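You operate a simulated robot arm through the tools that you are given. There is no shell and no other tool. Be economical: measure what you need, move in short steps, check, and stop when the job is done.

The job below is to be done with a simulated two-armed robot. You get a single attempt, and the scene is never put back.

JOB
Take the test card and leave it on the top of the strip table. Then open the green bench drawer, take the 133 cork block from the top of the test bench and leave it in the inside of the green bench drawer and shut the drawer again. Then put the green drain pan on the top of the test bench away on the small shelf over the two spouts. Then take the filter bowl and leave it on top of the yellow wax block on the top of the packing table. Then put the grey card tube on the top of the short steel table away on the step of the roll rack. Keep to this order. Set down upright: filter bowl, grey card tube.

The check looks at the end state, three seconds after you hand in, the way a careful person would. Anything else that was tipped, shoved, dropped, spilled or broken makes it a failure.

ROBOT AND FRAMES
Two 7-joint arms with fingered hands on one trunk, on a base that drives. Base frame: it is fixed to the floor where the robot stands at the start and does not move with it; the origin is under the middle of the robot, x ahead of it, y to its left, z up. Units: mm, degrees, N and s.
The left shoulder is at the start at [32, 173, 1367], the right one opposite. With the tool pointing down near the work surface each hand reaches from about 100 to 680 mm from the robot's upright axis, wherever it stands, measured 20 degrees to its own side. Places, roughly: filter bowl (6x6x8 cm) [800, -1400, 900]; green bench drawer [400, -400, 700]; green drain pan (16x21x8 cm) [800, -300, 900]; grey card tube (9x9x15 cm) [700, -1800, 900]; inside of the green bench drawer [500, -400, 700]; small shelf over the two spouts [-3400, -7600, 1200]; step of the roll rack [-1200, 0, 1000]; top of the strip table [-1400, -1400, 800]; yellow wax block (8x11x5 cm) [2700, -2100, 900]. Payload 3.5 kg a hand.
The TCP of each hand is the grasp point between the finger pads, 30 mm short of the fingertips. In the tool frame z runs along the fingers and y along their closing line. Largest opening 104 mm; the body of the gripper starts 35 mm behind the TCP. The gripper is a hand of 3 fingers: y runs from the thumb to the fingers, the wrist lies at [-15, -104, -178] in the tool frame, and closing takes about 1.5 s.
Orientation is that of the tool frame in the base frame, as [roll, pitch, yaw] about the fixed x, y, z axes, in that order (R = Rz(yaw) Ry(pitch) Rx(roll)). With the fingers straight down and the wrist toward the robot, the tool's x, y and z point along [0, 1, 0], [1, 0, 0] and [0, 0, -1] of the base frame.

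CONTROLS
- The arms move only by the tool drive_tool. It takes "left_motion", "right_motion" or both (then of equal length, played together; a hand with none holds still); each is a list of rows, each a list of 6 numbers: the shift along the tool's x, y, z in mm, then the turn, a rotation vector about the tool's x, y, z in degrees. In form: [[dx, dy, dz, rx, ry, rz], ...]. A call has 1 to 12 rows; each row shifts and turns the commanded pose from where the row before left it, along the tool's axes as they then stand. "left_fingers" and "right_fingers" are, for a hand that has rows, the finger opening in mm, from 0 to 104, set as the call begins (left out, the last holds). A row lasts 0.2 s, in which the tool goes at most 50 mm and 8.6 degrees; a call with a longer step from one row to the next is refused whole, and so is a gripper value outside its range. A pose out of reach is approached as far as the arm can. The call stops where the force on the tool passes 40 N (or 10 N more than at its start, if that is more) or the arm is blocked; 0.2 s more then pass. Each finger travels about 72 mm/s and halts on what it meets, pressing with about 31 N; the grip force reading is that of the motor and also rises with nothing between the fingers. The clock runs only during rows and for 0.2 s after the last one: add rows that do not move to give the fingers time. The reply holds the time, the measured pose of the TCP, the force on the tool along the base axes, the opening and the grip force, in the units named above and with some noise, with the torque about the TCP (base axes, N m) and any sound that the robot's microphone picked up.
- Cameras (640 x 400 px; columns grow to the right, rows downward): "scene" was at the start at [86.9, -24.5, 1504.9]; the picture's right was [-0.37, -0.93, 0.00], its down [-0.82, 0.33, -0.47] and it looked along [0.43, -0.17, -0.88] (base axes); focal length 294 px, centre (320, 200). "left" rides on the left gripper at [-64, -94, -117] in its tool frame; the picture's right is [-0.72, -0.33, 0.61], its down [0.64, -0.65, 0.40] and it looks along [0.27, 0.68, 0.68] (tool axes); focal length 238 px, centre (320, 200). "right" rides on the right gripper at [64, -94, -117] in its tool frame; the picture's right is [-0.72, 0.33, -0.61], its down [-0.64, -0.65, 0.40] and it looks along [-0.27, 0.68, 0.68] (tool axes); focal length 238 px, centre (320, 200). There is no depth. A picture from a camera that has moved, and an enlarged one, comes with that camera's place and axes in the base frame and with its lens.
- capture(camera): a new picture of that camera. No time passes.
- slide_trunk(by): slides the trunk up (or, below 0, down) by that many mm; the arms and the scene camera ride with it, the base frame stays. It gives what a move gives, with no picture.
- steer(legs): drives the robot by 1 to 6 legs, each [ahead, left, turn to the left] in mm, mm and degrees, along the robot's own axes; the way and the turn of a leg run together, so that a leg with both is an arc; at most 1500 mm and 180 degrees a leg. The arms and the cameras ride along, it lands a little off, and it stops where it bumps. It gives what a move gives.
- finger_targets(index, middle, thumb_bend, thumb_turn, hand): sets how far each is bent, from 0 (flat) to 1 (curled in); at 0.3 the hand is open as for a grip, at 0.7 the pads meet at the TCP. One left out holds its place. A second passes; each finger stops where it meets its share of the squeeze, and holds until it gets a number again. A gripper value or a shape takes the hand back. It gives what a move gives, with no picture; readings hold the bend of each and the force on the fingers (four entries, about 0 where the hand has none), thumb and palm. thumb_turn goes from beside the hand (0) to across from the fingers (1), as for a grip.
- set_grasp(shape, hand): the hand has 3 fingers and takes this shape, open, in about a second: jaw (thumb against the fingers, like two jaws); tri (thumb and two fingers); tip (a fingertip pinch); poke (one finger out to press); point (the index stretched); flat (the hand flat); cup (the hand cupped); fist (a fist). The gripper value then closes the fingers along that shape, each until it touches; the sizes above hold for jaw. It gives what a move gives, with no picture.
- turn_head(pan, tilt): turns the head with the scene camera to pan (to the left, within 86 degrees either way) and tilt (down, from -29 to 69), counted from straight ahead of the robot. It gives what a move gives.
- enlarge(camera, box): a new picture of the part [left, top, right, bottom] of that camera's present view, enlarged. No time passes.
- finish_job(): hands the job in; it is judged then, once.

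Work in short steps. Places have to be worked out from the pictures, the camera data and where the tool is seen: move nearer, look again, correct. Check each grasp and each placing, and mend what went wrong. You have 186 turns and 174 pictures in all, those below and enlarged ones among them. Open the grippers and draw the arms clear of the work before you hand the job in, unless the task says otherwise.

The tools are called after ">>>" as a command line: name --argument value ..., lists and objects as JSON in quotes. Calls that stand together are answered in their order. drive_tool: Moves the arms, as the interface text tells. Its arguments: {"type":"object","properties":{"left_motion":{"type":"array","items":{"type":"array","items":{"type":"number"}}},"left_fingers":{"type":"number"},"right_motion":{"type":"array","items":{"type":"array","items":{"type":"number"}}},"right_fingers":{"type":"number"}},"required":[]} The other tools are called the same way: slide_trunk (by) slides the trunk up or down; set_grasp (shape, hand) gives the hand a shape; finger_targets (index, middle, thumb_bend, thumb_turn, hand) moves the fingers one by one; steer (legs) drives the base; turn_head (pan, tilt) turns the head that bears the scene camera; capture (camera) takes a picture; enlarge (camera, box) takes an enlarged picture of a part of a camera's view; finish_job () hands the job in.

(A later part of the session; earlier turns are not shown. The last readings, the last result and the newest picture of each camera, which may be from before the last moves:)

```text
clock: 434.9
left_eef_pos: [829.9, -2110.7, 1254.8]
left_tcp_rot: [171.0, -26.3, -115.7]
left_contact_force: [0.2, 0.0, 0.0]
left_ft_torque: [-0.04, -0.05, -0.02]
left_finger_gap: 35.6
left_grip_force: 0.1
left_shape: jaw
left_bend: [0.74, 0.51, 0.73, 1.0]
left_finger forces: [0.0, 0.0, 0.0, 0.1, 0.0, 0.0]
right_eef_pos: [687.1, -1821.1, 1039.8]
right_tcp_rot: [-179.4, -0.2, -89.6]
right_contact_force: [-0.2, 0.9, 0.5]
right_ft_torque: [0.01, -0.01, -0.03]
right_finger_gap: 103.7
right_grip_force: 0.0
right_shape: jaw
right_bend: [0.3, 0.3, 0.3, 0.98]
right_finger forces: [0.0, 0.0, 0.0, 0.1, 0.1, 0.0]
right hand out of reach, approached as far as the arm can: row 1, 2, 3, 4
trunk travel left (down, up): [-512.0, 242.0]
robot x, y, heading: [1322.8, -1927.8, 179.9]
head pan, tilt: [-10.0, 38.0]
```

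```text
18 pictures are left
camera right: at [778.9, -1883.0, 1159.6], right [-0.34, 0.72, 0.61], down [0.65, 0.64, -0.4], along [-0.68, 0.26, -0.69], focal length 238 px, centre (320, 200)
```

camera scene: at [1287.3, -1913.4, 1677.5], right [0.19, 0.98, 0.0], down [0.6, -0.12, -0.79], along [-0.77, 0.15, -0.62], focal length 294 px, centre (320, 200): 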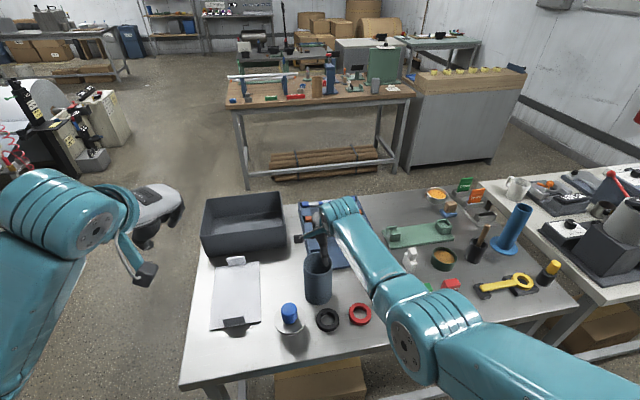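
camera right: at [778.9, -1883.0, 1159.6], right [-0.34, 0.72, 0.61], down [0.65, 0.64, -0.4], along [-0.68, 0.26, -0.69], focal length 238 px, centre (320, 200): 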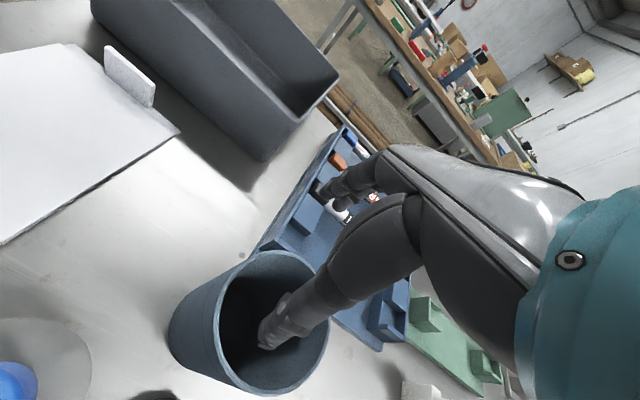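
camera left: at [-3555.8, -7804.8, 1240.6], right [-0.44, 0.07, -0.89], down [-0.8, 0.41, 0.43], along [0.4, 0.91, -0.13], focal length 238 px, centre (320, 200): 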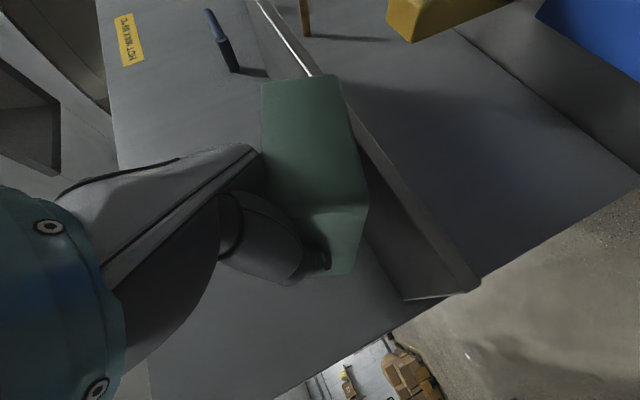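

The right arm is limited when working too far inward. I strafe left 110 mm (tube then lies ~230 mm to the right) and reach outward.

>>> slide_trunk --by 25

>>> steer --legs '[[0, 110, 0]]'

>>> drive_tool --right_motion '[[-30, -10, 0, 0, 0, 0], [-30, -10, 0, 0, 0, 0], [-30, -10, 0, 0, 0, 0], [-21, -10, 0, 0, 0, 0], [0, 0, 0, 0, 0, 0]]'

>>> capture --camera "right"

```text
clock: 435.6
left_eef_pos: [830.7, -2109.8, 1280.1]
left_tcp_rot: [171.1, -26.3, -115.9]
left_contact_force: [0.6, 0.3, -0.3]
left_ft_torque: [-0.04, 0.01, 0.04]
left_finger_gap: 35.8
left_grip_force: 0.0
left_shape: jaw
left_bend: [0.74, 0.51, 0.73, 1.0]
left_finger forces: [0.0, 0.0, 0.0, 0.0, 0.1, 0.0]
right_eef_pos: [685.4, -1822.2, 1065.6]
right_tcp_rot: [-179.5, -0.2, -89.7]
right_contact_force: [0.4, 0.1, 0.2]
right_ft_torque: [-0.01, 0.02, 0.0]
right_finger_gap: 103.5
right_grip_force: 0.0
right_shape: jaw
right_bend: [0.3, 0.3, 0.3, 0.98]
right_finger forces: [0.1, 0.0, 0.0, 0.0, 0.0, 0.1]
trunk travel left (down, up): [-537.0, 217.0]
robot x, y, heading: [1320.2, -1929.1, 179.4]
head pan, tilt: [-10.0, 38.0]
```

```text
clock: 436.8
left_eef_pos: [829.6, -2219.2, 1279.9]
left_tcp_rot: [171.0, -26.4, -115.9]
left_contact_force: [-0.1, 0.3, 0.5]
left_ft_torque: [-0.01, -0.01, -0.01]
left_finger_gap: 35.8
left_grip_force: 0.1
left_shape: jaw
left_bend: [0.74, 0.51, 0.73, 1.0]
left_finger forces: [0.0, 0.1, 0.0, 0.1, 0.0, 0.0]
right_eef_pos: [684.0, -1930.3, 1065.5]
right_tcp_rot: [-179.5, -0.3, -89.7]
right_contact_force: [-0.5, -0.7, -0.1]
right_ft_torque: [-0.02, -0.02, 0.05]
right_finger_gap: 103.7
right_grip_force: 0.1
right_shape: jaw
right_bend: [0.3, 0.3, 0.3, 0.98]
right_finger forces: [0.0, 0.0, 0.0, 0.0, 0.1, 0.0]
trunk travel left (down, up): [-537.0, 217.0]
robot x, y, heading: [1322.6, -2038.9, 179.2]
head pan, tilt: [-10.0, 38.0]
```

```text
clock: 438.0
left_eef_pos: [828.5, -2220.5, 1281.2]
left_tcp_rot: [171.0, -26.3, -115.9]
left_contact_force: [-0.2, 0.0, 0.1]
left_ft_torque: [-0.02, 0.0, 0.0]
left_finger_gap: 35.6
left_grip_force: 0.0
left_shape: jaw
left_bend: [0.74, 0.51, 0.73, 1.0]
left_finger forces: [0.0, 0.0, 0.0, 0.0, 0.0, 0.0]
right_eef_pos: [724.4, -1819.7, 1066.6]
right_tcp_rot: [-179.5, -0.1, -89.7]
right_contact_force: [0.6, -1.1, 0.5]
right_ft_torque: [-0.02, 0.0, 0.02]
right_finger_gap: 104.0
right_grip_force: 0.0
right_shape: jaw
right_bend: [0.3, 0.3, 0.3, 0.98]
right_finger forces: [0.0, 0.0, 0.0, 0.1, 0.0, 0.0]
trunk travel left (down, up): [-537.0, 217.0]
robot x, y, heading: [1320.2, -2042.2, 179.5]
head pan, tilt: [-10.0, 38.0]
```

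```text
17 pictures are left
camera right: at [816.9, -1881.9, 1186.2], right [-0.34, 0.72, 0.61], down [0.65, 0.64, -0.4], along [-0.68, 0.26, -0.69], focal length 238 px, centre (320, 200)
```

right: 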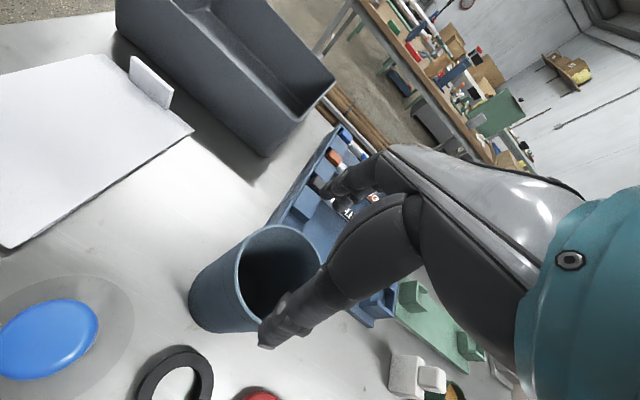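

Reach is fine now. Rim centre ≈(732,-1812). Align and descend slowly around the tube.

>>> drive_tool --right_motion '[[-8, -8, 0, -0.5, 0, 0], [0, 0, 15, 0, 0, 0], [0, 0, 10, 0, 0, 0], [0, 0, 0, 0, 0, 0]]'

>>> capture --camera "right"

```text
clock: 439.0
left_eef_pos: [828.8, -2219.6, 1280.1]
left_tcp_rot: [171.0, -26.3, -115.9]
left_contact_force: [0.6, -0.9, -0.1]
left_ft_torque: [-0.02, 0.0, -0.01]
left_finger_gap: 35.7
left_grip_force: 0.0
left_shape: jaw
left_bend: [0.74, 0.51, 0.73, 1.0]
left_finger forces: [0.0, 0.0, 0.1, 0.0, 0.1, 0.0]
right_eef_pos: [732.3, -1812.2, 1041.0]
right_tcp_rot: [-180.0, -0.2, -89.7]
right_contact_force: [0.2, -0.5, 0.0]
right_ft_torque: [0.01, 0.02, 0.01]
right_finger_gap: 103.7
right_grip_force: 0.1
right_shape: jaw
right_bend: [0.3, 0.3, 0.3, 0.98]
right_finger forces: [0.0, 0.0, 0.0, 0.0, 0.0, 0.1]
trunk travel left (down, up): [-537.0, 217.0]
robot x, y, heading: [1320.8, -2040.1, 179.5]
head pan, tilt: [-10.0, 38.0]
```

```text
16 pictures are left
camera right: at [825.4, -1873.7, 1159.7], right [-0.33, 0.72, 0.61], down [0.65, 0.64, -0.41], along [-0.69, 0.26, -0.68], focal length 238 px, centre (320, 200)
```

right: 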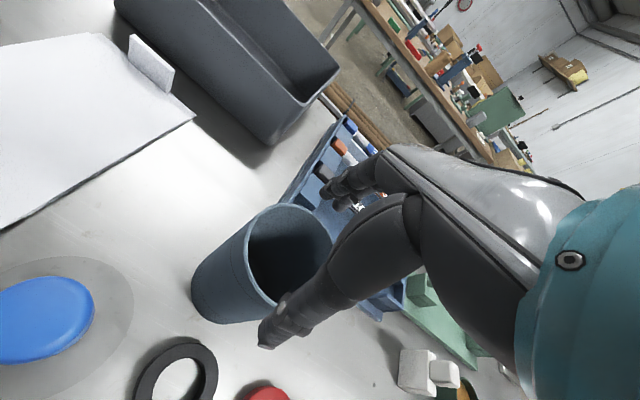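

Well centred. Descend in small rows.

>>> drive_tool --right_motion '[[2, 0, 10, 0, 0, 0], [0, 0, 10, 0, 0, 0], [0, 0, 10, 0, 0, 0], [0, 0, 12, 0, 0, 0], [0, 0, 12, 0, 0, 0], [0, 0, 10, 0, 0, 0]]'

>>> drive_tool --right_motion '[[0, 0, 0, 0, 0, 0], [0, 0, 0, 0, 0, 0], [0, 0, 0, 0, 0, 0], [0, 0, 0, 0, 0, 0]]' --right_fingers 70

>>> capture --camera "right"

```text
clock: 440.4
left_eef_pos: [831.4, -2219.2, 1281.6]
left_tcp_rot: [170.8, -26.2, -115.9]
left_contact_force: [0.9, -0.3, 0.5]
left_ft_torque: [0.01, 0.04, 0.01]
left_finger_gap: 35.8
left_grip_force: 0.0
left_shape: jaw
left_bend: [0.74, 0.51, 0.73, 1.0]
left_finger forces: [0.0, 0.0, 0.0, 0.0, 0.1, 0.0]
right_eef_pos: [731.9, -1815.5, 980.6]
right_tcp_rot: [179.5, -0.3, -89.8]
right_contact_force: [1.7, 0.9, 20.7]
right_ft_torque: [-0.13, -0.05, -0.03]
right_finger_gap: 103.9
right_grip_force: 0.1
right_shape: jaw
right_bend: [0.28, 0.3, 0.28, 0.98]
right_finger forces: [8.8, 0.0, 0.0, 0.0, 10.7, 0.0]
trunk travel left (down, up): [-537.0, 217.0]
robot x, y, heading: [1319.0, -2041.6, 179.6]
head pan, tilt: [-10.0, 38.0]
```

```text
clock: 441.4
left_eef_pos: [830.5, -2220.0, 1281.8]
left_tcp_rot: [170.8, -26.3, -115.7]
left_contact_force: [0.6, -0.3, 0.4]
left_ft_torque: [0.01, 0.0, 0.0]
left_finger_gap: 35.9
left_grip_force: 0.0
left_shape: jaw
left_bend: [0.74, 0.51, 0.73, 1.0]
left_finger forces: [0.0, 0.0, 0.0, 0.0, 0.0, 0.0]
right_eef_pos: [733.9, -1814.5, 979.5]
right_tcp_rot: [179.7, -0.2, -89.7]
right_contact_force: [-0.4, 0.6, 22.1]
right_ft_torque: [-0.11, 1.04, 0.02]
right_finger_gap: 76.6
right_grip_force: 31.1
right_shape: jaw
right_bend: [0.26, 0.34, 0.56, 0.99]
right_finger forces: [33.3, 16.4, 0.0, 0.1, 44.7, 0.1]
trunk travel left (down, up): [-537.0, 217.0]
robot x, y, heading: [1326.5, -2042.5, 179.6]
head pan, tilt: [-10.0, 38.0]
```

```text
15 pictures are left
camera right: at [826.8, -1876.7, 1097.1], right [-0.33, 0.72, 0.61], down [0.65, 0.64, -0.41], along [-0.69, 0.26, -0.67], focal length 238 px, centre (320, 200)
```

right: 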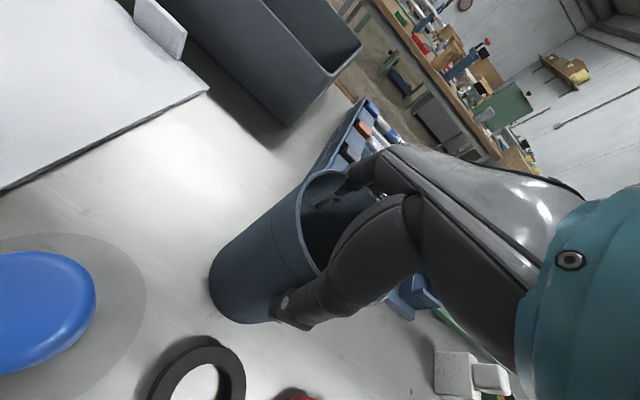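

Gripped (gap 77, strong force). Lift.

>>> drive_tool --right_motion '[[0, 0, -5, 0, 0, 0], [0, 0, -15, 0, 0, 0], [0, 0, -30, 0, 0, 0], [0, 0, -30, 0, 0, 0], [0, 0, 0, 0, 0, 0]]'

>>> slide_trunk --by 100

>>> capture --camera "right"

```text
clock: 442.6
left_eef_pos: [829.1, -2219.1, 1281.3]
left_tcp_rot: [171.0, -26.4, -115.9]
left_contact_force: [-0.5, 0.2, -0.4]
left_ft_torque: [-0.01, 0.02, 0.01]
left_finger_gap: 35.7
left_grip_force: 0.1
left_shape: jaw
left_bend: [0.74, 0.51, 0.73, 1.0]
left_finger forces: [0.0, 0.0, 0.0, 0.0, 0.1, 0.0]
right_eef_pos: [732.2, -1814.9, 1057.1]
right_tcp_rot: [-179.9, -0.2, -89.6]
right_contact_force: [0.8, -0.5, -0.6]
right_ft_torque: [-0.02, -0.01, -0.01]
right_finger_gap: 76.2
right_grip_force: 30.7
right_shape: jaw
right_bend: [0.27, 0.35, 0.56, 0.99]
right_finger forces: [26.6, 16.3, 0.0, 0.1, 42.6, 0.1]
trunk travel left (down, up): [-537.0, 217.0]
robot x, y, heading: [1324.0, -2038.1, 179.6]
head pan, tilt: [-10.0, 38.0]
```

```text
clock: 444.0
left_eef_pos: [829.4, -2220.1, 1379.6]
left_tcp_rot: [171.0, -26.4, -116.0]
left_contact_force: [0.5, 0.6, -0.4]
left_ft_torque: [-0.02, 0.01, 0.01]
left_finger_gap: 35.8
left_grip_force: 0.1
left_shape: jaw
left_bend: [0.74, 0.51, 0.73, 1.0]
left_finger forces: [0.0, 0.0, 0.0, 0.0, 0.1, 0.0]
right_eef_pos: [731.6, -1813.9, 1156.2]
right_tcp_rot: [-180.0, -0.3, -89.7]
right_contact_force: [-0.2, 0.0, 0.3]
right_ft_torque: [0.0, 0.02, 0.02]
right_finger_gap: 76.3
right_grip_force: 31.3
right_shape: jaw
right_bend: [0.27, 0.35, 0.56, 0.99]
right_finger forces: [26.5, 16.3, 0.1, 0.0, 42.4, 0.0]
trunk travel left (down, up): [-637.0, 117.0]
robot x, y, heading: [1323.4, -2039.7, 179.7]
head pan, tilt: [-10.0, 38.0]
```

```text
14 pictures are left
camera right: at [825.7, -1875.5, 1275.0], right [-0.33, 0.72, 0.61], down [0.65, 0.64, -0.41], along [-0.68, 0.26, -0.68], focal length 238 px, centre (320, 200)
```

right: 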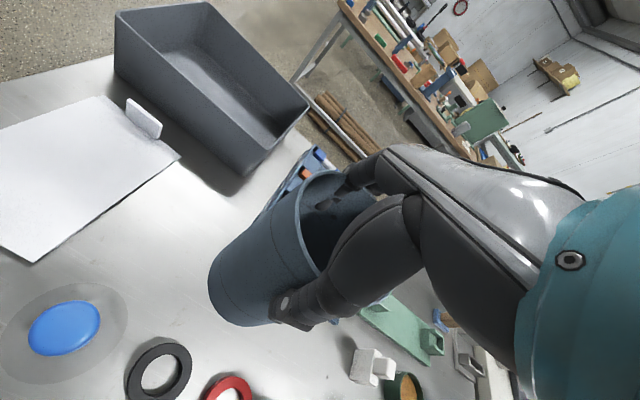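

Tube held straight. I drive: out of the aisle, around the table's right end, back along to the roll rack side.

>>> steer --legs '[[-230, 0, 0], [0, 0, 90], [850, 0, 0], [0, 0, -90], [1000, 0, 0], [900, 0, 0]]'

>>> steer --legs '[[0, -1450, 0], [0, -1450, 0]]'

>>> turn_head --pan -25 --tilt 40

>>> capture --camera "scene"

```text
clock: 466.7
left_eef_pos: [-866.7, -3046.4, 1381.1]
left_tcp_rot: [171.0, -26.3, -116.4]
left_contact_force: [0.3, -0.1, 0.6]
left_ft_torque: [0.01, -0.01, 0.05]
left_finger_gap: 35.6
left_grip_force: 0.1
left_shape: jaw
left_bend: [0.74, 0.51, 0.73, 1.0]
left_finger forces: [0.0, 0.0, 0.0, 0.1, 0.0, 0.1]
right_eef_pos: [-961.1, -2640.6, 1157.1]
right_tcp_rot: [-180.0, -0.2, -90.3]
right_contact_force: [-0.1, -0.9, 0.3]
right_ft_torque: [0.04, 0.01, -0.01]
right_finger_gap: 76.2
right_grip_force: 31.2
right_shape: jaw
right_bend: [0.27, 0.35, 0.56, 0.99]
right_finger forces: [24.1, 15.6, 0.0, 0.0, 39.2, 0.0]
trunk travel left (down, up): [-637.0, 117.0]
robot x, y, heading: [-375.0, -2870.1, 179.1]
head pan, tilt: [-10.0, 38.0]
```

```text
clock: 480.7
left_eef_pos: [-805.1, -144.0, 1380.9]
left_tcp_rot: [171.1, -26.2, -117.0]
left_contact_force: [1.5, 0.3, 1.0]
left_ft_torque: [-0.02, 0.0, 0.0]
left_finger_gap: 35.9
left_grip_force: 0.1
left_shape: jaw
left_bend: [0.74, 0.51, 0.73, 1.0]
left_finger forces: [0.1, 0.0, 0.0, 0.1, 0.1, 0.0]
right_eef_pos: [-894.4, 263.3, 1157.2]
right_tcp_rot: [-180.0, -0.2, -90.9]
right_contact_force: [0.5, 0.1, -0.5]
right_ft_torque: [0.0, 0.0, 0.02]
right_finger_gap: 76.2
right_grip_force: 30.3
right_shape: jaw
right_bend: [0.27, 0.35, 0.56, 0.99]
right_finger forces: [24.0, 15.6, 0.0, 0.0, 39.2, 0.1]
trunk travel left (down, up): [-637.0, 117.0]
robot x, y, heading: [-312.2, 29.3, 178.3]
head pan, tilt: [-10.0, 38.0]
```

```text
clock: 481.5
left_eef_pos: [-805.8, -141.9, 1380.4]
left_tcp_rot: [171.0, -26.3, -116.9]
left_contact_force: [-0.6, 0.9, -0.3]
left_ft_torque: [-0.01, -0.01, 0.01]
left_finger_gap: 35.7
left_grip_force: 0.1
left_shape: jaw
left_bend: [0.74, 0.51, 0.73, 1.0]
left_finger forces: [0.1, 0.0, 0.1, 0.0, 0.1, 0.0]
right_eef_pos: [-893.5, 265.3, 1156.4]
right_tcp_rot: [179.9, -0.2, -90.9]
right_contact_force: [1.1, 1.0, 0.0]
right_ft_torque: [-0.01, 0.02, 0.0]
right_finger_gap: 75.9
right_grip_force: 30.7
right_shape: jaw
right_bend: [0.27, 0.35, 0.56, 0.99]
right_finger forces: [24.0, 15.6, 0.1, 0.0, 39.2, 0.1]
trunk travel left (down, up): [-637.0, 117.0]
robot x, y, heading: [-309.2, 23.0, 178.3]
head pan, tilt: [-25.0, 40.0]
```

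```text
13 pictures are left
camera scene: at [-395.4, 64.7, 1709.6], right [0.45, 0.89, 0.0], down [0.57, -0.29, -0.77], along [-0.68, 0.34, -0.64], focal length 294 px, centre (320, 200)
```

scene: 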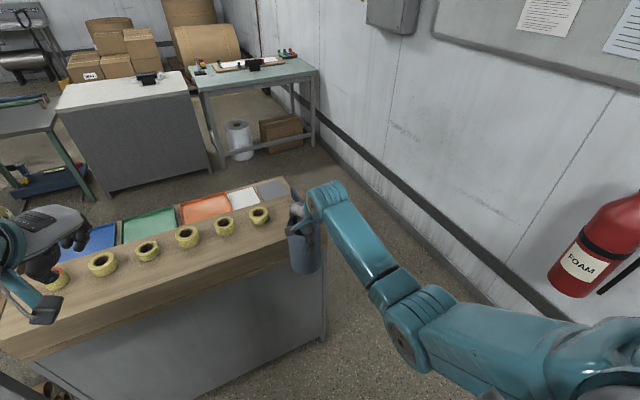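

>>> enlarge --camera "scene" --box '[160, 160, 352, 280]'

```text
3.33 times, centred on (256, 220) of scene
camera zoom: at [-395.4, 64.7, 1709.6], right [0.45, 0.89, 0.0], down [0.57, -0.29, -0.77], along [-0.68, 0.34, -0.64], focal length 979 px, centre (533, 133)
```

zoom: 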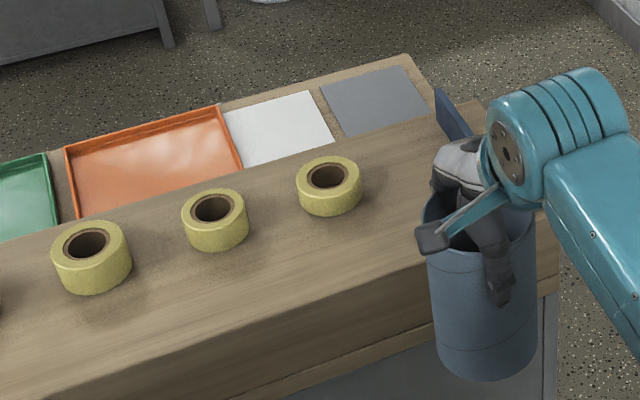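

Free spot on the step at about (-1075, 295), between the last roll and the blue plate. Raise 60, drive in, look.

>>> slide_trunk --by 60

>>> steer --legs '[[178, -30, 1]]'

>>> capture --camera "right"

```text
clock: 482.5
left_eef_pos: [-806.1, -143.6, 1440.1]
left_tcp_rot: [170.9, -26.4, -117.0]
left_contact_force: [0.8, 1.0, 0.5]
left_ft_torque: [0.0, 0.02, 0.01]
left_finger_gap: 35.7
left_grip_force: 0.0
left_shape: jaw
left_bend: [0.74, 0.51, 0.73, 1.0]
left_finger forces: [0.0, 0.0, 0.1, 0.1, 0.0, 0.0]
right_eef_pos: [-893.9, 264.0, 1215.8]
right_tcp_rot: [-180.0, -0.1, -90.9]
right_contact_force: [0.6, 0.6, -0.9]
right_ft_torque: [-0.03, -0.01, 0.0]
right_finger_gap: 76.3
right_grip_force: 30.6
right_shape: jaw
right_bend: [0.27, 0.35, 0.56, 0.99]
right_finger forces: [24.0, 15.6, 0.1, 0.0, 39.2, 0.0]
trunk travel left (down, up): [-697.0, 57.0]
robot x, y, heading: [-313.2, 29.8, 178.5]
head pan, tilt: [-25.0, 40.0]
```

```text
clock: 484.0
left_eef_pos: [-975.7, -119.5, 1441.6]
left_tcp_rot: [171.0, -26.2, -115.9]
left_contact_force: [0.5, 0.2, -0.9]
left_ft_torque: [-0.01, -0.03, -0.02]
left_finger_gap: 35.7
left_grip_force: 0.0
left_shape: jaw
left_bend: [0.74, 0.51, 0.73, 1.0]
left_finger forces: [0.0, 0.0, 0.1, 0.0, 0.0, 0.0]
right_eef_pos: [-1072.2, 284.4, 1216.1]
right_tcp_rot: [-180.0, -0.3, -89.7]
right_contact_force: [-0.5, -0.1, -0.5]
right_ft_torque: [0.06, -0.02, -0.04]
right_finger_gap: 75.9
right_grip_force: 31.9
right_shape: jaw
right_bend: [0.27, 0.35, 0.56, 0.99]
right_finger forces: [24.0, 15.6, 0.0, 0.0, 39.4, 0.0]
trunk travel left (down, up): [-697.0, 57.0]
robot x, y, heading: [-486.0, 61.3, 179.4]
head pan, tilt: [-25.0, 40.0]
```

```text
11 pictures are left
camera right: at [-979.5, 223.6, 1335.6], right [-0.33, 0.72, 0.61], down [0.65, 0.64, -0.41], along [-0.69, 0.26, -0.68], focal length 238 px, centre (320, 200)
```

right: 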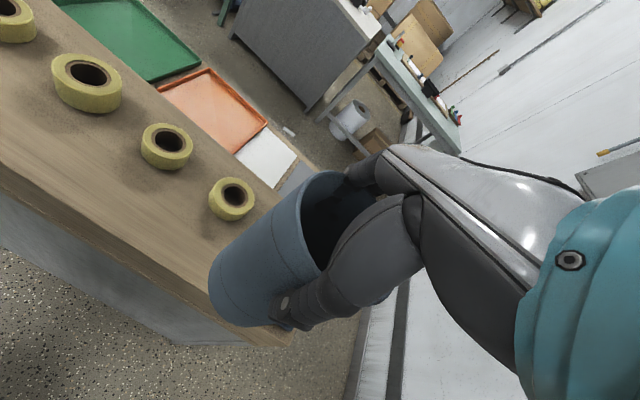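

I need the front edge accurately; zoom in on the hand camera view.

>>> enlarge --camera "right" --box '[100, 150, 340, 350]'

>>> turn_head --pan -25 --tilt 50

>>> enlarge --camera "scene" --box '[160, 60, 400, 210]'

```text
2.00 times, centred on (220, 250) of right
camera zoom: at [-979.5, 223.6, 1335.6], right [-0.33, 0.72, 0.61], down [0.65, 0.64, -0.41], along [-0.69, 0.26, -0.68], focal length 477 px, centre (520, 100)
```

zoom: 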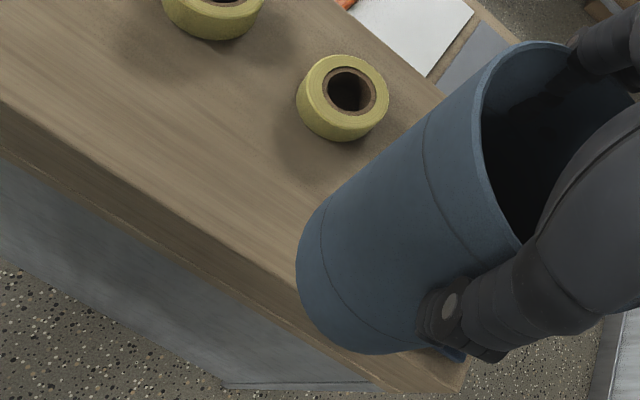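

```text
clock: 484.7
left_eef_pos: [-978.7, -120.0, 1440.1]
left_tcp_rot: [171.0, -26.3, -115.8]
left_contact_force: [-0.8, -0.4, 0.6]
left_ft_torque: [0.02, 0.0, 0.01]
left_finger_gap: 35.7
left_grip_force: 0.0
left_shape: jaw
left_bend: [0.74, 0.51, 0.73, 1.0]
left_finger forces: [0.1, 0.0, 0.1, 0.0, 0.1, 0.1]
right_eef_pos: [-1074.6, 285.5, 1215.9]
right_tcp_rot: [-179.9, -0.1, -89.7]
right_contact_force: [0.6, 0.8, -0.9]
right_ft_torque: [-0.01, -0.02, 0.01]
right_finger_gap: 75.9
right_grip_force: 31.4
right_shape: jaw
right_bend: [0.27, 0.35, 0.56, 0.99]
right_finger forces: [24.1, 15.6, 0.0, 0.0, 39.3, 0.0]
trunk travel left (down, up): [-697.0, 57.0]
robot x, y, heading: [-482.9, 58.9, 179.5]
head pan, tilt: [-25.0, 50.0]
```

```text
2.67 times, centred on (280, 135) of scene
camera zoom: at [-565.1, 92.9, 1755.3], right [0.43, 0.9, 0.0], down [0.69, -0.33, -0.64], along [-0.58, 0.28, -0.77], focal length 783 px, centre (427, 373)
```

zoom: 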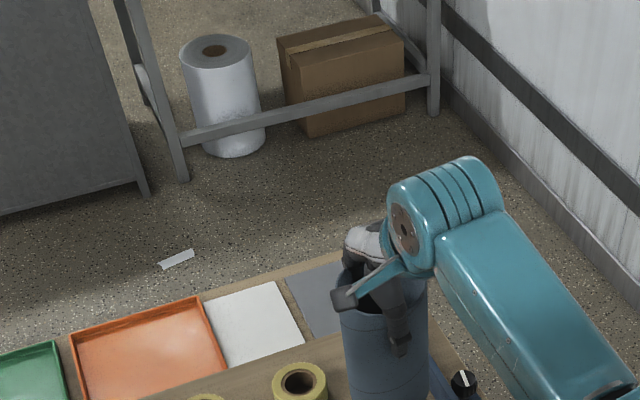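

Triangulation now gives the step top at z≈950, front edge x≈-1078, last roll (-1205,217), blue plate y≈400. New target (-1150, 316). Drive in and lower partway.

>>> steer --legs '[[76, -31, 0.3]]'

>>> slide_trunk --by -85

>>> enlarge --camera "right" --box '[100, 150, 340, 350]'

```text
clock: 485.8
left_eef_pos: [-1050.5, -92.5, 1441.0]
left_tcp_rot: [170.9, -26.3, -115.4]
left_contact_force: [-0.2, -0.3, 0.5]
left_ft_torque: [-0.02, -0.02, 0.01]
left_finger_gap: 35.5
left_grip_force: 0.0
left_shape: jaw
left_bend: [0.74, 0.51, 0.73, 1.0]
left_finger forces: [0.0, 0.0, 0.0, 0.0, 0.1, 0.1]
right_eef_pos: [-1150.4, 311.9, 1216.1]
right_tcp_rot: [180.0, -0.1, -89.3]
right_contact_force: [0.4, 0.0, -0.4]
right_ft_torque: [0.02, 0.03, -0.01]
right_finger_gap: 76.0
right_grip_force: 30.7
right_shape: jaw
right_bend: [0.27, 0.35, 0.56, 0.99]
right_finger forces: [24.0, 15.6, 0.1, 0.0, 39.2, 0.0]
trunk travel left (down, up): [-697.0, 57.0]
robot x, y, heading: [-560.3, 93.9, 179.9]
head pan, tilt: [-25.0, 50.0]
```

```text
clock: 487.0
left_eef_pos: [-1051.1, -92.8, 1355.8]
left_tcp_rot: [170.9, -26.3, -115.4]
left_contact_force: [0.5, 0.6, 0.3]
left_ft_torque: [0.05, 0.02, 0.01]
left_finger_gap: 35.8
left_grip_force: 0.0
left_shape: jaw
left_bend: [0.74, 0.51, 0.73, 1.0]
left_finger forces: [0.1, 0.0, 0.0, 0.1, 0.0, 0.0]
right_eef_pos: [-1149.5, 312.2, 1131.1]
right_tcp_rot: [-180.0, -0.2, -89.3]
right_contact_force: [0.0, 0.3, -0.3]
right_ft_torque: [-0.02, 0.02, 0.0]
right_finger_gap: 76.3
right_grip_force: 30.7
right_shape: jaw
right_bend: [0.27, 0.35, 0.56, 0.99]
right_finger forces: [24.0, 15.6, 0.0, 0.0, 39.2, 0.1]
trunk travel left (down, up): [-612.0, 142.0]
robot x, y, heading: [-558.4, 90.2, 179.7]
head pan, tilt: [-25.0, 50.0]
```

```text
2.00 times, centred on (220, 250) of right
camera zoom: at [-1056.0, 251.5, 1250.1], right [-0.33, 0.72, 0.61], down [0.65, 0.65, -0.41], along [-0.69, 0.26, -0.68], focal length 477 px, centre (520, 100)
```

zoom: 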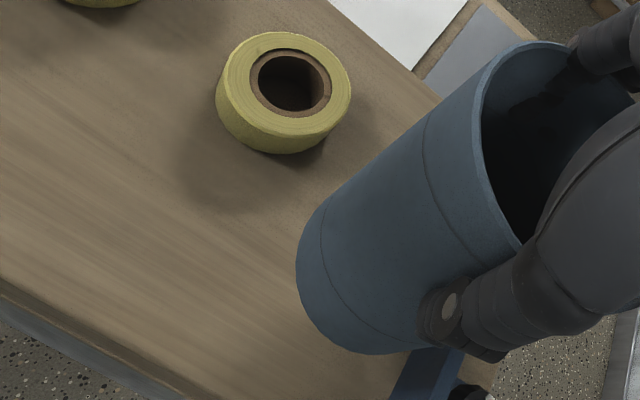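

Shift 8 mm left for equal margins, then lower toward contact.

>>> drive_tool --right_motion '[[8, 0, 0, 0, 0, 0], [0, 0, 15, 0, 0, 0], [0, 0, 15, 0, 0, 0], [0, 0, 0, 0, 0, 0]]'

>>> enlarge --camera "right" --box '[100, 150, 340, 350]'

```text
clock: 488.0
left_eef_pos: [-1050.3, -93.2, 1356.1]
left_tcp_rot: [170.9, -26.3, -115.4]
left_contact_force: [0.3, 0.0, 0.5]
left_ft_torque: [0.0, -0.01, -0.02]
left_finger_gap: 35.4
left_grip_force: 0.0
left_shape: jaw
left_bend: [0.74, 0.51, 0.73, 1.0]
left_finger forces: [0.1, 0.0, 0.1, 0.1, 0.0, 0.0]
right_eef_pos: [-1151.1, 303.2, 1099.5]
right_tcp_rot: [-180.0, -0.2, -89.3]
right_contact_force: [0.3, 0.1, -1.1]
right_ft_torque: [-0.01, 0.0, -0.01]
right_finger_gap: 76.0
right_grip_force: 30.6
right_shape: jaw
right_bend: [0.27, 0.35, 0.56, 0.99]
right_finger forces: [23.8, 15.6, 0.0, 0.0, 39.1, 0.1]
trunk travel left (down, up): [-612.0, 142.0]
robot x, y, heading: [-561.0, 92.5, 180.1]
head pan, tilt: [-25.0, 50.0]
```

```text
2.00 times, centred on (220, 250) of right
camera zoom: at [-1055.9, 243.2, 1219.6], right [-0.33, 0.72, 0.61], down [0.65, 0.65, -0.41], along [-0.69, 0.26, -0.68], focal length 477 px, centre (520, 100)
```

zoom: 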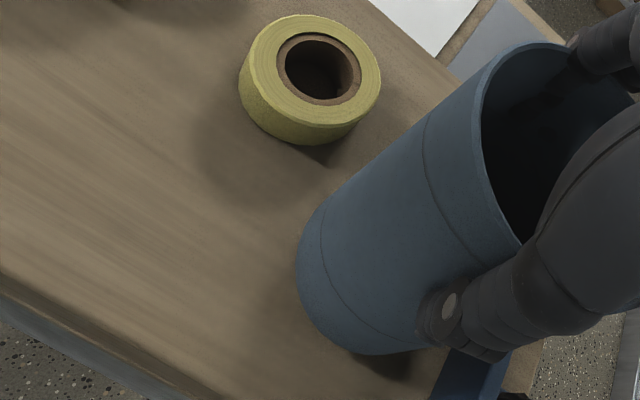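

Close to the surface. Lower in small rows to contact.

>>> drive_tool --right_motion '[[0, 0, 8, 0, 0, 0], [0, 0, 5, 0, 0, 0], [0, 0, 0, 0, 0, 0]]'

>>> drive_tool --right_motion '[[0, 0, 4, 0, 0, 0], [0, 0, 0, 0, 0, 0]]'

```text
clock: 488.8
left_eef_pos: [-1050.0, -92.5, 1356.3]
left_tcp_rot: [170.9, -26.3, -115.5]
left_contact_force: [-0.2, 0.0, 0.6]
left_ft_torque: [0.01, 0.01, -0.02]
left_finger_gap: 35.7
left_grip_force: 0.0
left_shape: jaw
left_bend: [0.74, 0.51, 0.73, 1.0]
left_finger forces: [0.1, 0.0, 0.0, 0.0, 0.1, 0.0]
right_eef_pos: [-1149.8, 303.4, 1088.2]
right_tcp_rot: [180.0, -0.1, -89.3]
right_contact_force: [-0.8, -0.3, -0.8]
right_ft_torque: [0.01, 0.01, -0.01]
right_finger_gap: 76.0
right_grip_force: 31.2
right_shape: jaw
right_bend: [0.27, 0.35, 0.56, 0.99]
right_finger forces: [23.9, 15.5, 0.1, 0.0, 39.2, 0.0]
trunk travel left (down, up): [-612.0, 142.0]
robot x, y, heading: [-562.8, 92.3, 179.7]
head pan, tilt: [-25.0, 50.0]
```

```text
clock: 489.4
left_eef_pos: [-1050.8, -92.9, 1356.0]
left_tcp_rot: [171.0, -26.3, -115.5]
left_contact_force: [0.4, 0.4, -0.1]
left_ft_torque: [-0.01, -0.02, 0.01]
left_finger_gap: 35.7
left_grip_force: 0.1
left_shape: jaw
left_bend: [0.74, 0.51, 0.73, 1.0]
left_finger forces: [0.0, 0.1, 0.0, 0.0, 0.0, 0.0]
right_eef_pos: [-1149.3, 303.2, 1083.3]
right_tcp_rot: [180.0, -0.2, -89.4]
right_contact_force: [-0.7, 0.4, 0.3]
right_ft_torque: [-0.01, 0.01, 0.03]
right_finger_gap: 75.9
right_grip_force: 31.2
right_shape: jaw
right_bend: [0.27, 0.35, 0.56, 0.99]
right_finger forces: [23.7, 15.5, 0.0, 0.0, 39.0, 0.0]
trunk travel left (down, up): [-612.0, 142.0]
robot x, y, heading: [-558.8, 92.5, 180.0]
head pan, tilt: [-25.0, 50.0]
```

No contact yet; continue in 3 mm steps.

>>> drive_tool --right_motion '[[0, 0, 3, 0, 0, 0], [0, 0, 0, 0, 0, 0]]'

>>> drive_tool --right_motion '[[0, 0, 3, 0, 0, 0], [0, 0, 0, 0, 0, 0]]'

```text
clock: 490.0
left_eef_pos: [-1050.3, -91.9, 1355.4]
left_tcp_rot: [170.9, -26.3, -115.5]
left_contact_force: [0.8, 0.4, 1.0]
left_ft_torque: [-0.02, 0.02, -0.02]
left_finger_gap: 35.7
left_grip_force: 0.0
left_shape: jaw
left_bend: [0.74, 0.51, 0.73, 1.0]
left_finger forces: [0.0, 0.1, 0.0, 0.0, 0.1, 0.0]
right_eef_pos: [-1149.8, 302.5, 1080.1]
right_tcp_rot: [180.0, -0.1, -89.4]
right_contact_force: [0.9, 0.1, 0.9]
right_ft_torque: [0.01, -0.02, 0.0]
right_finger_gap: 75.9
right_grip_force: 31.0
right_shape: jaw
right_bend: [0.27, 0.35, 0.56, 0.99]
right_finger forces: [23.9, 15.6, 0.0, 0.1, 39.5, 0.0]
trunk travel left (down, up): [-612.0, 142.0]
robot x, y, heading: [-561.2, 91.1, 179.8]
head pan, tilt: [-25.0, 50.0]
```

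```text
clock: 490.6
left_eef_pos: [-1048.4, -92.8, 1356.3]
left_tcp_rot: [170.8, -26.3, -115.3]
left_contact_force: [0.5, 1.0, 0.7]
left_ft_torque: [0.01, 0.02, -0.02]
left_finger_gap: 35.6
left_grip_force: 0.1
left_shape: jaw
left_bend: [0.74, 0.51, 0.73, 1.0]
left_finger forces: [0.0, 0.0, 0.0, 0.0, 0.1, 0.0]
right_eef_pos: [-1149.3, 303.9, 1079.3]
right_tcp_rot: [179.7, -0.3, -89.4]
right_contact_force: [3.3, -0.3, 14.2]
right_ft_torque: [-0.04, 0.16, 0.01]
right_finger_gap: 75.8
right_grip_force: 31.2
right_shape: jaw
right_bend: [0.27, 0.36, 0.56, 0.99]
right_finger forces: [24.1, 15.2, 0.0, 0.1, 41.8, 0.0]
trunk travel left (down, up): [-612.0, 142.0]
robot x, y, heading: [-555.9, 94.8, 180.2]
head pan, tilt: [-25.0, 50.0]
```

Contact at z≈1080. Relieve 2 mm and open fully, then look.

>>> drive_tool --right_motion '[[0, 0, -2, 0, 0, 0], [0, 0, 0, 0, 0, 0], [0, 0, 0, 0, 0, 0], [0, 0, 0, 0, 0, 0], [0, 0, 0, 0, 0, 0]]' --right_fingers 104

>>> capture --camera "right"

```text
clock: 491.8
left_eef_pos: [-1049.1, -92.3, 1354.9]
left_tcp_rot: [171.0, -26.2, -115.4]
left_contact_force: [-0.1, 0.1, 0.8]
left_ft_torque: [0.0, -0.01, 0.02]
left_finger_gap: 35.7
left_grip_force: 0.1
left_shape: jaw
left_bend: [0.74, 0.51, 0.73, 1.0]
left_finger forces: [0.0, 0.1, 0.0, 0.0, 0.1, 0.1]
right_eef_pos: [-1149.5, 303.2, 1079.6]
right_tcp_rot: [-179.9, -0.1, -89.3]
right_contact_force: [2.2, -0.2, 8.0]
right_ft_torque: [-0.05, 0.11, 0.02]
right_finger_gap: 104.1
right_grip_force: 0.1
right_shape: jaw
right_bend: [0.28, 0.3, 0.28, 0.97]
right_finger forces: [6.1, 0.1, 0.0, 0.0, 7.8, 0.1]
trunk travel left (down, up): [-612.0, 142.0]
robot x, y, heading: [-560.9, 91.0, 180.0]
head pan, tilt: [-25.0, 50.0]
```

```text
6 pictures are left
camera right: at [-1055.0, 243.0, 1199.4], right [-0.33, 0.72, 0.61], down [0.65, 0.65, -0.41], along [-0.69, 0.26, -0.68], focal length 238 px, centre (320, 200)
```

right: 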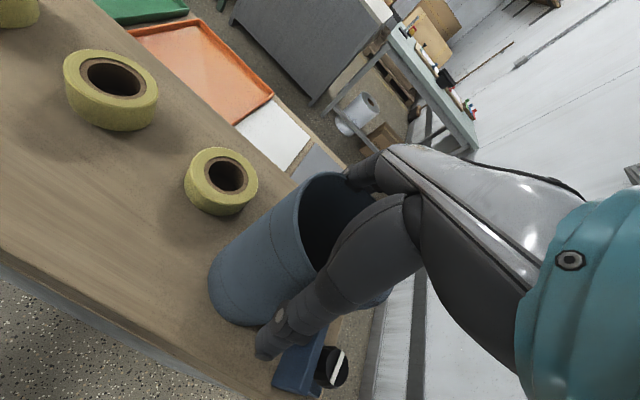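

Fingers open; only knuckles touch the rim. Raise slowly.

>>> drive_tool --right_motion '[[0, 0, -3, 0, 0, 0], [0, 0, -4, 0, 0, 0], [0, 0, -6, 0, 0, 0], [0, 0, 0, 0, 0, 0]]'

>>> capture --camera "right"

```text
clock: 492.8
left_eef_pos: [-1050.3, -92.4, 1354.5]
left_tcp_rot: [171.0, -26.3, -115.6]
left_contact_force: [0.3, 0.6, -0.5]
left_ft_torque: [-0.02, -0.02, 0.01]
left_finger_gap: 36.0
left_grip_force: 0.0
left_shape: jaw
left_bend: [0.74, 0.51, 0.73, 1.0]
left_finger forces: [0.1, 0.0, 0.1, 0.1, 0.0, 0.0]
right_eef_pos: [-1150.1, 304.0, 1092.7]
right_tcp_rot: [-179.8, -0.2, -89.2]
right_contact_force: [-1.1, 0.6, -0.9]
right_ft_torque: [-0.01, -0.02, 0.01]
right_finger_gap: 103.8
right_grip_force: 0.0
right_shape: jaw
right_bend: [0.28, 0.3, 0.28, 0.97]
right_finger forces: [5.6, 0.0, 0.1, 0.0, 5.6, 0.0]
trunk travel left (down, up): [-612.0, 142.0]
robot x, y, heading: [-558.8, 91.3, 180.0]
head pan, tilt: [-25.0, 50.0]
```

```text
5 pictures are left
camera right: at [-1055.8, 243.7, 1212.2], right [-0.34, 0.72, 0.61], down [0.65, 0.65, -0.41], along [-0.69, 0.26, -0.68], focal length 238 px, centre (320, 200)
```

right: 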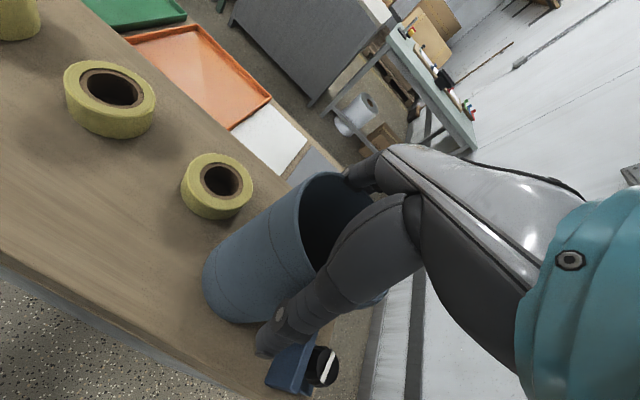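

The tube is still wedged lightly between the finger bases. I lower it back onto the step, then spread the fingers flatter.

>>> drive_tool --right_motion '[[0, 0, 6, 0, 0, 0], [0, 0, 5, 0, 0, 0], [0, 0, 2, 0, 0, 0], [0, 0, 0, 0, 0, 0]]'

>>> finger_targets --hand "right" --index 0.12 --middle 0.12 --thumb_bend 0.12

>>> drive_tool --right_motion '[[0, 0, -2, 0, 0, 0], [0, 0, -2, 0, 0, 0], [0, 0, 0, 0, 0, 0]]'

```text
clock: 493.8
left_eef_pos: [-1049.7, -92.6, 1356.5]
left_tcp_rot: [171.0, -26.4, -115.5]
left_contact_force: [0.2, 0.1, 0.2]
left_ft_torque: [-0.07, -0.01, -0.02]
left_finger_gap: 35.5
left_grip_force: 0.0
left_shape: jaw
left_bend: [0.74, 0.51, 0.73, 1.0]
left_finger forces: [0.0, 0.1, 0.1, 0.0, 0.0, 0.0]
right_eef_pos: [-1150.6, 302.6, 1081.6]
right_tcp_rot: [179.9, -0.3, -89.4]
right_contact_force: [1.2, -1.8, 7.6]
right_ft_torque: [-0.01, 0.06, 0.03]
right_finger_gap: 103.8
right_grip_force: 0.0
right_shape: jaw
right_bend: [0.28, 0.3, 0.28, 0.97]
right_finger forces: [7.3, 0.0, 0.0, 0.1, 8.1, 0.0]
trunk travel left (down, up): [-612.0, 142.0]
robot x, y, heading: [-556.4, 91.9, 180.0]
head pan, tilt: [-25.0, 50.0]
```

```text
clock: 494.8
left_eef_pos: [-1050.4, -92.7, 1355.2]
left_tcp_rot: [171.0, -26.3, -115.5]
left_contact_force: [0.4, -0.6, 0.3]
left_ft_torque: [-0.03, 0.01, 0.01]
left_finger_gap: 35.8
left_grip_force: 0.0
left_shape: jaw
left_bend: [0.74, 0.51, 0.73, 1.0]
left_finger forces: [0.0, 0.0, 0.0, 0.1, 0.0, 0.1]
right_eef_pos: [-1149.5, 304.9, 1079.3]
right_tcp_rot: [179.9, -0.2, -89.4]
right_contact_force: [-0.3, 0.5, -0.1]
right_ft_torque: [-0.02, 0.03, -0.03]
right_finger_gap: 141.7
right_grip_force: 0.0
right_shape: fingers
right_bend: [0.12, 0.12, 0.12, 0.97]
right_finger forces: [0.0, 0.0, 0.1, 0.0, 0.1, 0.0]
trunk travel left (down, up): [-612.0, 142.0]
robot x, y, heading: [-559.5, 90.5, 180.1]
head pan, tilt: [-25.0, 50.0]
```

```text
clock: 495.6
left_eef_pos: [-1050.2, -92.5, 1356.4]
left_tcp_rot: [171.0, -26.3, -115.4]
left_contact_force: [-0.2, -0.6, 0.7]
left_ft_torque: [0.01, -0.01, 0.05]
left_finger_gap: 36.0
left_grip_force: 0.1
left_shape: jaw
left_bend: [0.74, 0.51, 0.73, 1.0]
left_finger forces: [0.0, 0.1, 0.0, 0.0, 0.0, 0.0]
right_eef_pos: [-1149.7, 303.4, 1083.8]
right_tcp_rot: [-180.0, -0.2, -89.3]
right_contact_force: [0.4, -0.2, 0.1]
right_ft_torque: [0.03, 0.0, 0.01]
right_finger_gap: 142.0
right_grip_force: 0.2
right_shape: fingers
right_bend: [0.12, 0.12, 0.12, 0.97]
right_finger forces: [0.1, 0.0, 0.0, 0.1, 0.0, 0.1]
trunk travel left (down, up): [-612.0, 142.0]
robot x, y, heading: [-562.0, 93.5, 179.9]
head pan, tilt: [-25.0, 50.0]
```

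The tube is free (all finger forces 0). Raise the hand straight up with the trunk and look.

>>> slide_trunk --by 125

>>> capture --camera "right"

```text
clock: 497.1
left_eef_pos: [-1050.1, -91.7, 1480.1]
left_tcp_rot: [170.9, -26.3, -115.4]
left_contact_force: [0.5, -0.2, -0.2]
left_ft_torque: [0.01, -0.01, 0.03]
left_finger_gap: 35.4
left_grip_force: 0.1
left_shape: jaw
left_bend: [0.74, 0.51, 0.73, 1.0]
left_finger forces: [0.0, 0.1, 0.1, 0.0, 0.1, 0.0]
right_eef_pos: [-1150.2, 303.0, 1209.3]
right_tcp_rot: [-179.9, -0.3, -89.3]
right_contact_force: [-0.1, 0.0, 0.2]
right_ft_torque: [0.02, -0.02, 0.02]
right_finger_gap: 141.6
right_grip_force: 0.0
right_shape: fingers
right_bend: [0.12, 0.12, 0.12, 0.97]
right_finger forces: [0.0, 0.0, 0.1, 0.1, 0.0, 0.0]
trunk travel left (down, up): [-737.0, 17.0]
robot x, y, heading: [-561.8, 92.5, 179.7]
head pan, tilt: [-25.0, 50.0]
```

```text
4 pictures are left
camera right: at [-1055.6, 243.2, 1327.9], right [-0.33, 0.72, 0.61], down [0.65, 0.65, -0.41], along [-0.69, 0.26, -0.68], focal length 238 px, centre (320, 200)
```

right: 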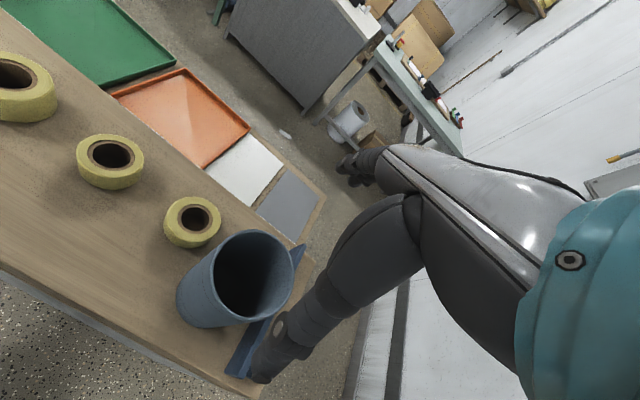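

The tube stands upright on the step. I back away, open the hands, turn around and use the last pictures to verify the bowl and drawer.

>>> steer --legs '[[-190, 0, 0], [0, 0, -90], [0, 0, -90]]'

>>> set_grasp --hand "right" --shape "jaw"

>>> set_grasp --hand "left" --shape "jaw"

>>> turn_head --pan -34 --tilt 18

>>> capture --camera "scene"

```text
clock: 506.3
left_eef_pos: [122.1, 274.3, 1480.7]
left_tcp_rot: [171.0, -26.4, 64.5]
left_contact_force: [-0.2, -0.1, -1.0]
left_ft_torque: [0.01, 0.02, 0.01]
left_finger_gap: 35.8
left_grip_force: 0.0
left_shape: jaw
left_bend: [0.74, 0.51, 0.73, 1.0]
left_finger forces: [0.0, 0.0, 0.0, 0.0, 0.0, 0.0]
right_eef_pos: [222.1, -122.2, 1210.0]
right_tcp_rot: [-180.0, -0.2, 90.7]
right_contact_force: [0.6, -0.3, 0.0]
right_ft_torque: [-0.01, 0.03, -0.02]
right_finger_gap: 141.8
right_grip_force: 0.1
right_shape: fingers
right_bend: [0.12, 0.12, 0.12, 0.97]
right_finger forces: [0.0, 0.1, 0.0, 0.0, 0.1, 0.0]
trunk travel left (down, up): [-737.0, 17.0]
robot x, y, heading: [-368.3, 89.4, 0.0]
head pan, tilt: [-25.0, 50.0]
```

```text
clock: 507.2
left_eef_pos: [124.0, 275.1, 1480.3]
left_tcp_rot: [170.9, -26.3, 64.6]
left_contact_force: [-0.3, 0.3, -0.5]
left_ft_torque: [0.0, 0.0, 0.0]
left_finger_gap: 35.6
left_grip_force: 0.0
left_shape: jaw
left_bend: [0.74, 0.51, 0.73, 1.0]
left_finger forces: [0.1, 0.0, 0.1, 0.1, 0.0, 0.0]
right_eef_pos: [223.0, -121.2, 1208.4]
right_tcp_rot: [-180.0, -0.3, 90.7]
right_contact_force: [-0.2, 0.5, 0.2]
right_ft_torque: [-0.02, -0.01, 0.02]
right_finger_gap: 103.8
right_grip_force: 0.0
right_shape: jaw
right_bend: [0.3, 0.3, 0.3, 0.97]
right_finger forces: [0.1, 0.0, 0.0, 0.1, 0.0, 0.0]
trunk travel left (down, up): [-737.0, 17.0]
robot x, y, heading: [-366.8, 88.7, -0.2]
head pan, tilt: [-25.0, 50.0]
```

```text
clock: 508.1
left_eef_pos: [122.6, 273.8, 1480.4]
left_tcp_rot: [171.0, -26.3, 64.4]
left_contact_force: [0.4, 0.4, 0.4]
left_ft_torque: [0.04, 0.02, 0.0]
left_finger_gap: 103.8
left_grip_force: 0.1
left_shape: jaw
left_bend: [0.3, 0.3, 0.3, 0.98]
left_finger forces: [0.0, 0.1, 0.1, 0.0, 0.0, 0.0]
right_eef_pos: [221.1, -123.3, 1209.1]
right_tcp_rot: [180.0, -0.2, 90.7]
right_contact_force: [0.7, 0.0, -0.6]
right_ft_torque: [-0.01, 0.01, 0.02]
right_finger_gap: 103.8
right_grip_force: 0.0
right_shape: jaw
right_bend: [0.3, 0.3, 0.3, 0.97]
right_finger forces: [0.1, 0.0, 0.0, 0.0, 0.0, 0.1]
trunk travel left (down, up): [-737.0, 17.0]
robot x, y, heading: [-368.6, 92.1, -0.2]
head pan, tilt: [-25.0, 50.0]
```

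```text
clock: 509.1
left_eef_pos: [122.2, 273.2, 1480.5]
left_tcp_rot: [171.0, -26.3, 64.5]
left_contact_force: [0.1, 0.6, -0.3]
left_ft_torque: [0.03, 0.01, 0.02]
left_finger_gap: 103.7
left_grip_force: 0.2
left_shape: jaw
left_bend: [0.3, 0.3, 0.3, 0.98]
left_finger forces: [0.0, 0.0, 0.0, 0.1, 0.1, 0.1]
right_eef_pos: [222.3, -121.4, 1209.0]
right_tcp_rot: [-180.0, -0.2, 90.7]
right_contact_force: [-0.4, 0.8, -0.5]
right_ft_torque: [0.0, 0.02, 0.01]
right_finger_gap: 104.0
right_grip_force: 0.0
right_shape: jaw
right_bend: [0.3, 0.3, 0.3, 0.97]
right_finger forces: [0.1, 0.0, 0.0, 0.0, 0.0, 0.0]
trunk travel left (down, up): [-737.0, 17.0]
robot x, y, heading: [-370.8, 89.4, -0.2]
head pan, tilt: [-34.0, 18.0]
```

```text
3 pictures are left
camera scene: at [-279.8, 37.4, 1844.1], right [-0.56, -0.83, 0.0], down [-0.26, 0.17, -0.95], along [0.79, -0.53, -0.31], focal length 294 px, centre (320, 200)
```

scene: 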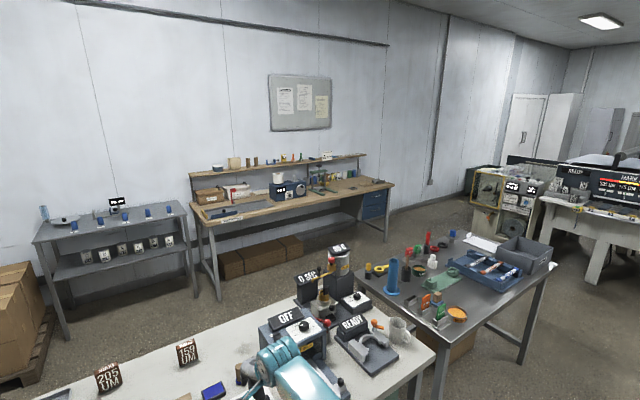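

>>> enlarge --camera "scene" --box '[270, 150, 390, 225]'

>>> turn_head --pan -35 --tilt 60

>>> capture --camera "scene"

```text
5.33 times, centred on (330, 188) of scene
camera zoom: at [-279.8, 37.4, 1844.1], right [-0.56, -0.83, 0.0], down [-0.26, 0.17, -0.95], along [0.79, -0.53, -0.31], focal length 1566 px, centre (267, 267)
```

zoom: 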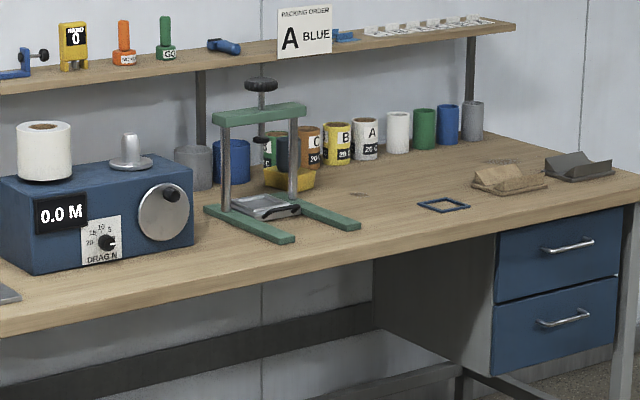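

```text
clock: 510.2
left_eef_pos: [122.8, 274.5, 1480.7]
left_tcp_rot: [171.0, -26.3, 64.4]
left_contact_force: [0.4, 0.4, -0.2]
left_ft_torque: [-0.01, 0.02, 0.01]
left_finger_gap: 103.5
left_grip_force: 0.1
left_shape: jaw
left_bend: [0.3, 0.3, 0.3, 0.98]
left_finger forces: [0.0, 0.0, 0.0, 0.0, 0.0, 0.0]
right_eef_pos: [222.0, -121.2, 1209.4]
right_tcp_rot: [-180.0, -0.2, 90.8]
right_contact_force: [0.2, -0.9, -0.2]
right_ft_torque: [-0.01, -0.03, -0.02]
right_finger_gap: 104.1
right_grip_force: 0.0
right_shape: jaw
right_bend: [0.3, 0.3, 0.3, 0.97]
right_finger forces: [0.1, 0.0, 0.0, 0.0, 0.0, 0.0]
trunk travel left (down, up): [-737.0, 17.0]
robot x, y, heading: [-369.6, 91.3, -0.4]
head pan, tilt: [-35.0, 60.0]
```

```text
1 pictures are left
camera scene: at [-302.5, 51.3, 1782.8], right [-0.57, -0.82, 0.0], down [-0.71, 0.5, -0.5], along [0.41, -0.29, -0.87], focal length 294 px, centre (320, 200)
```

scene: 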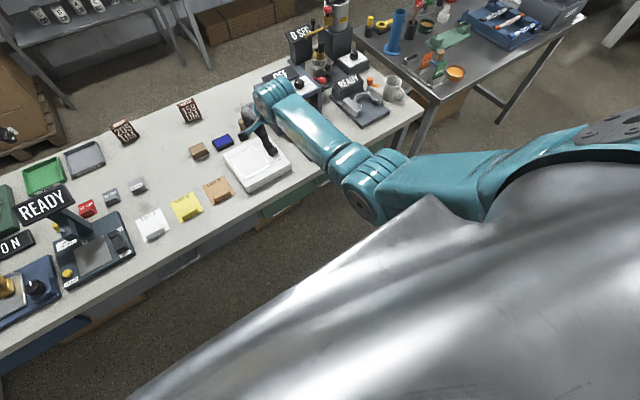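

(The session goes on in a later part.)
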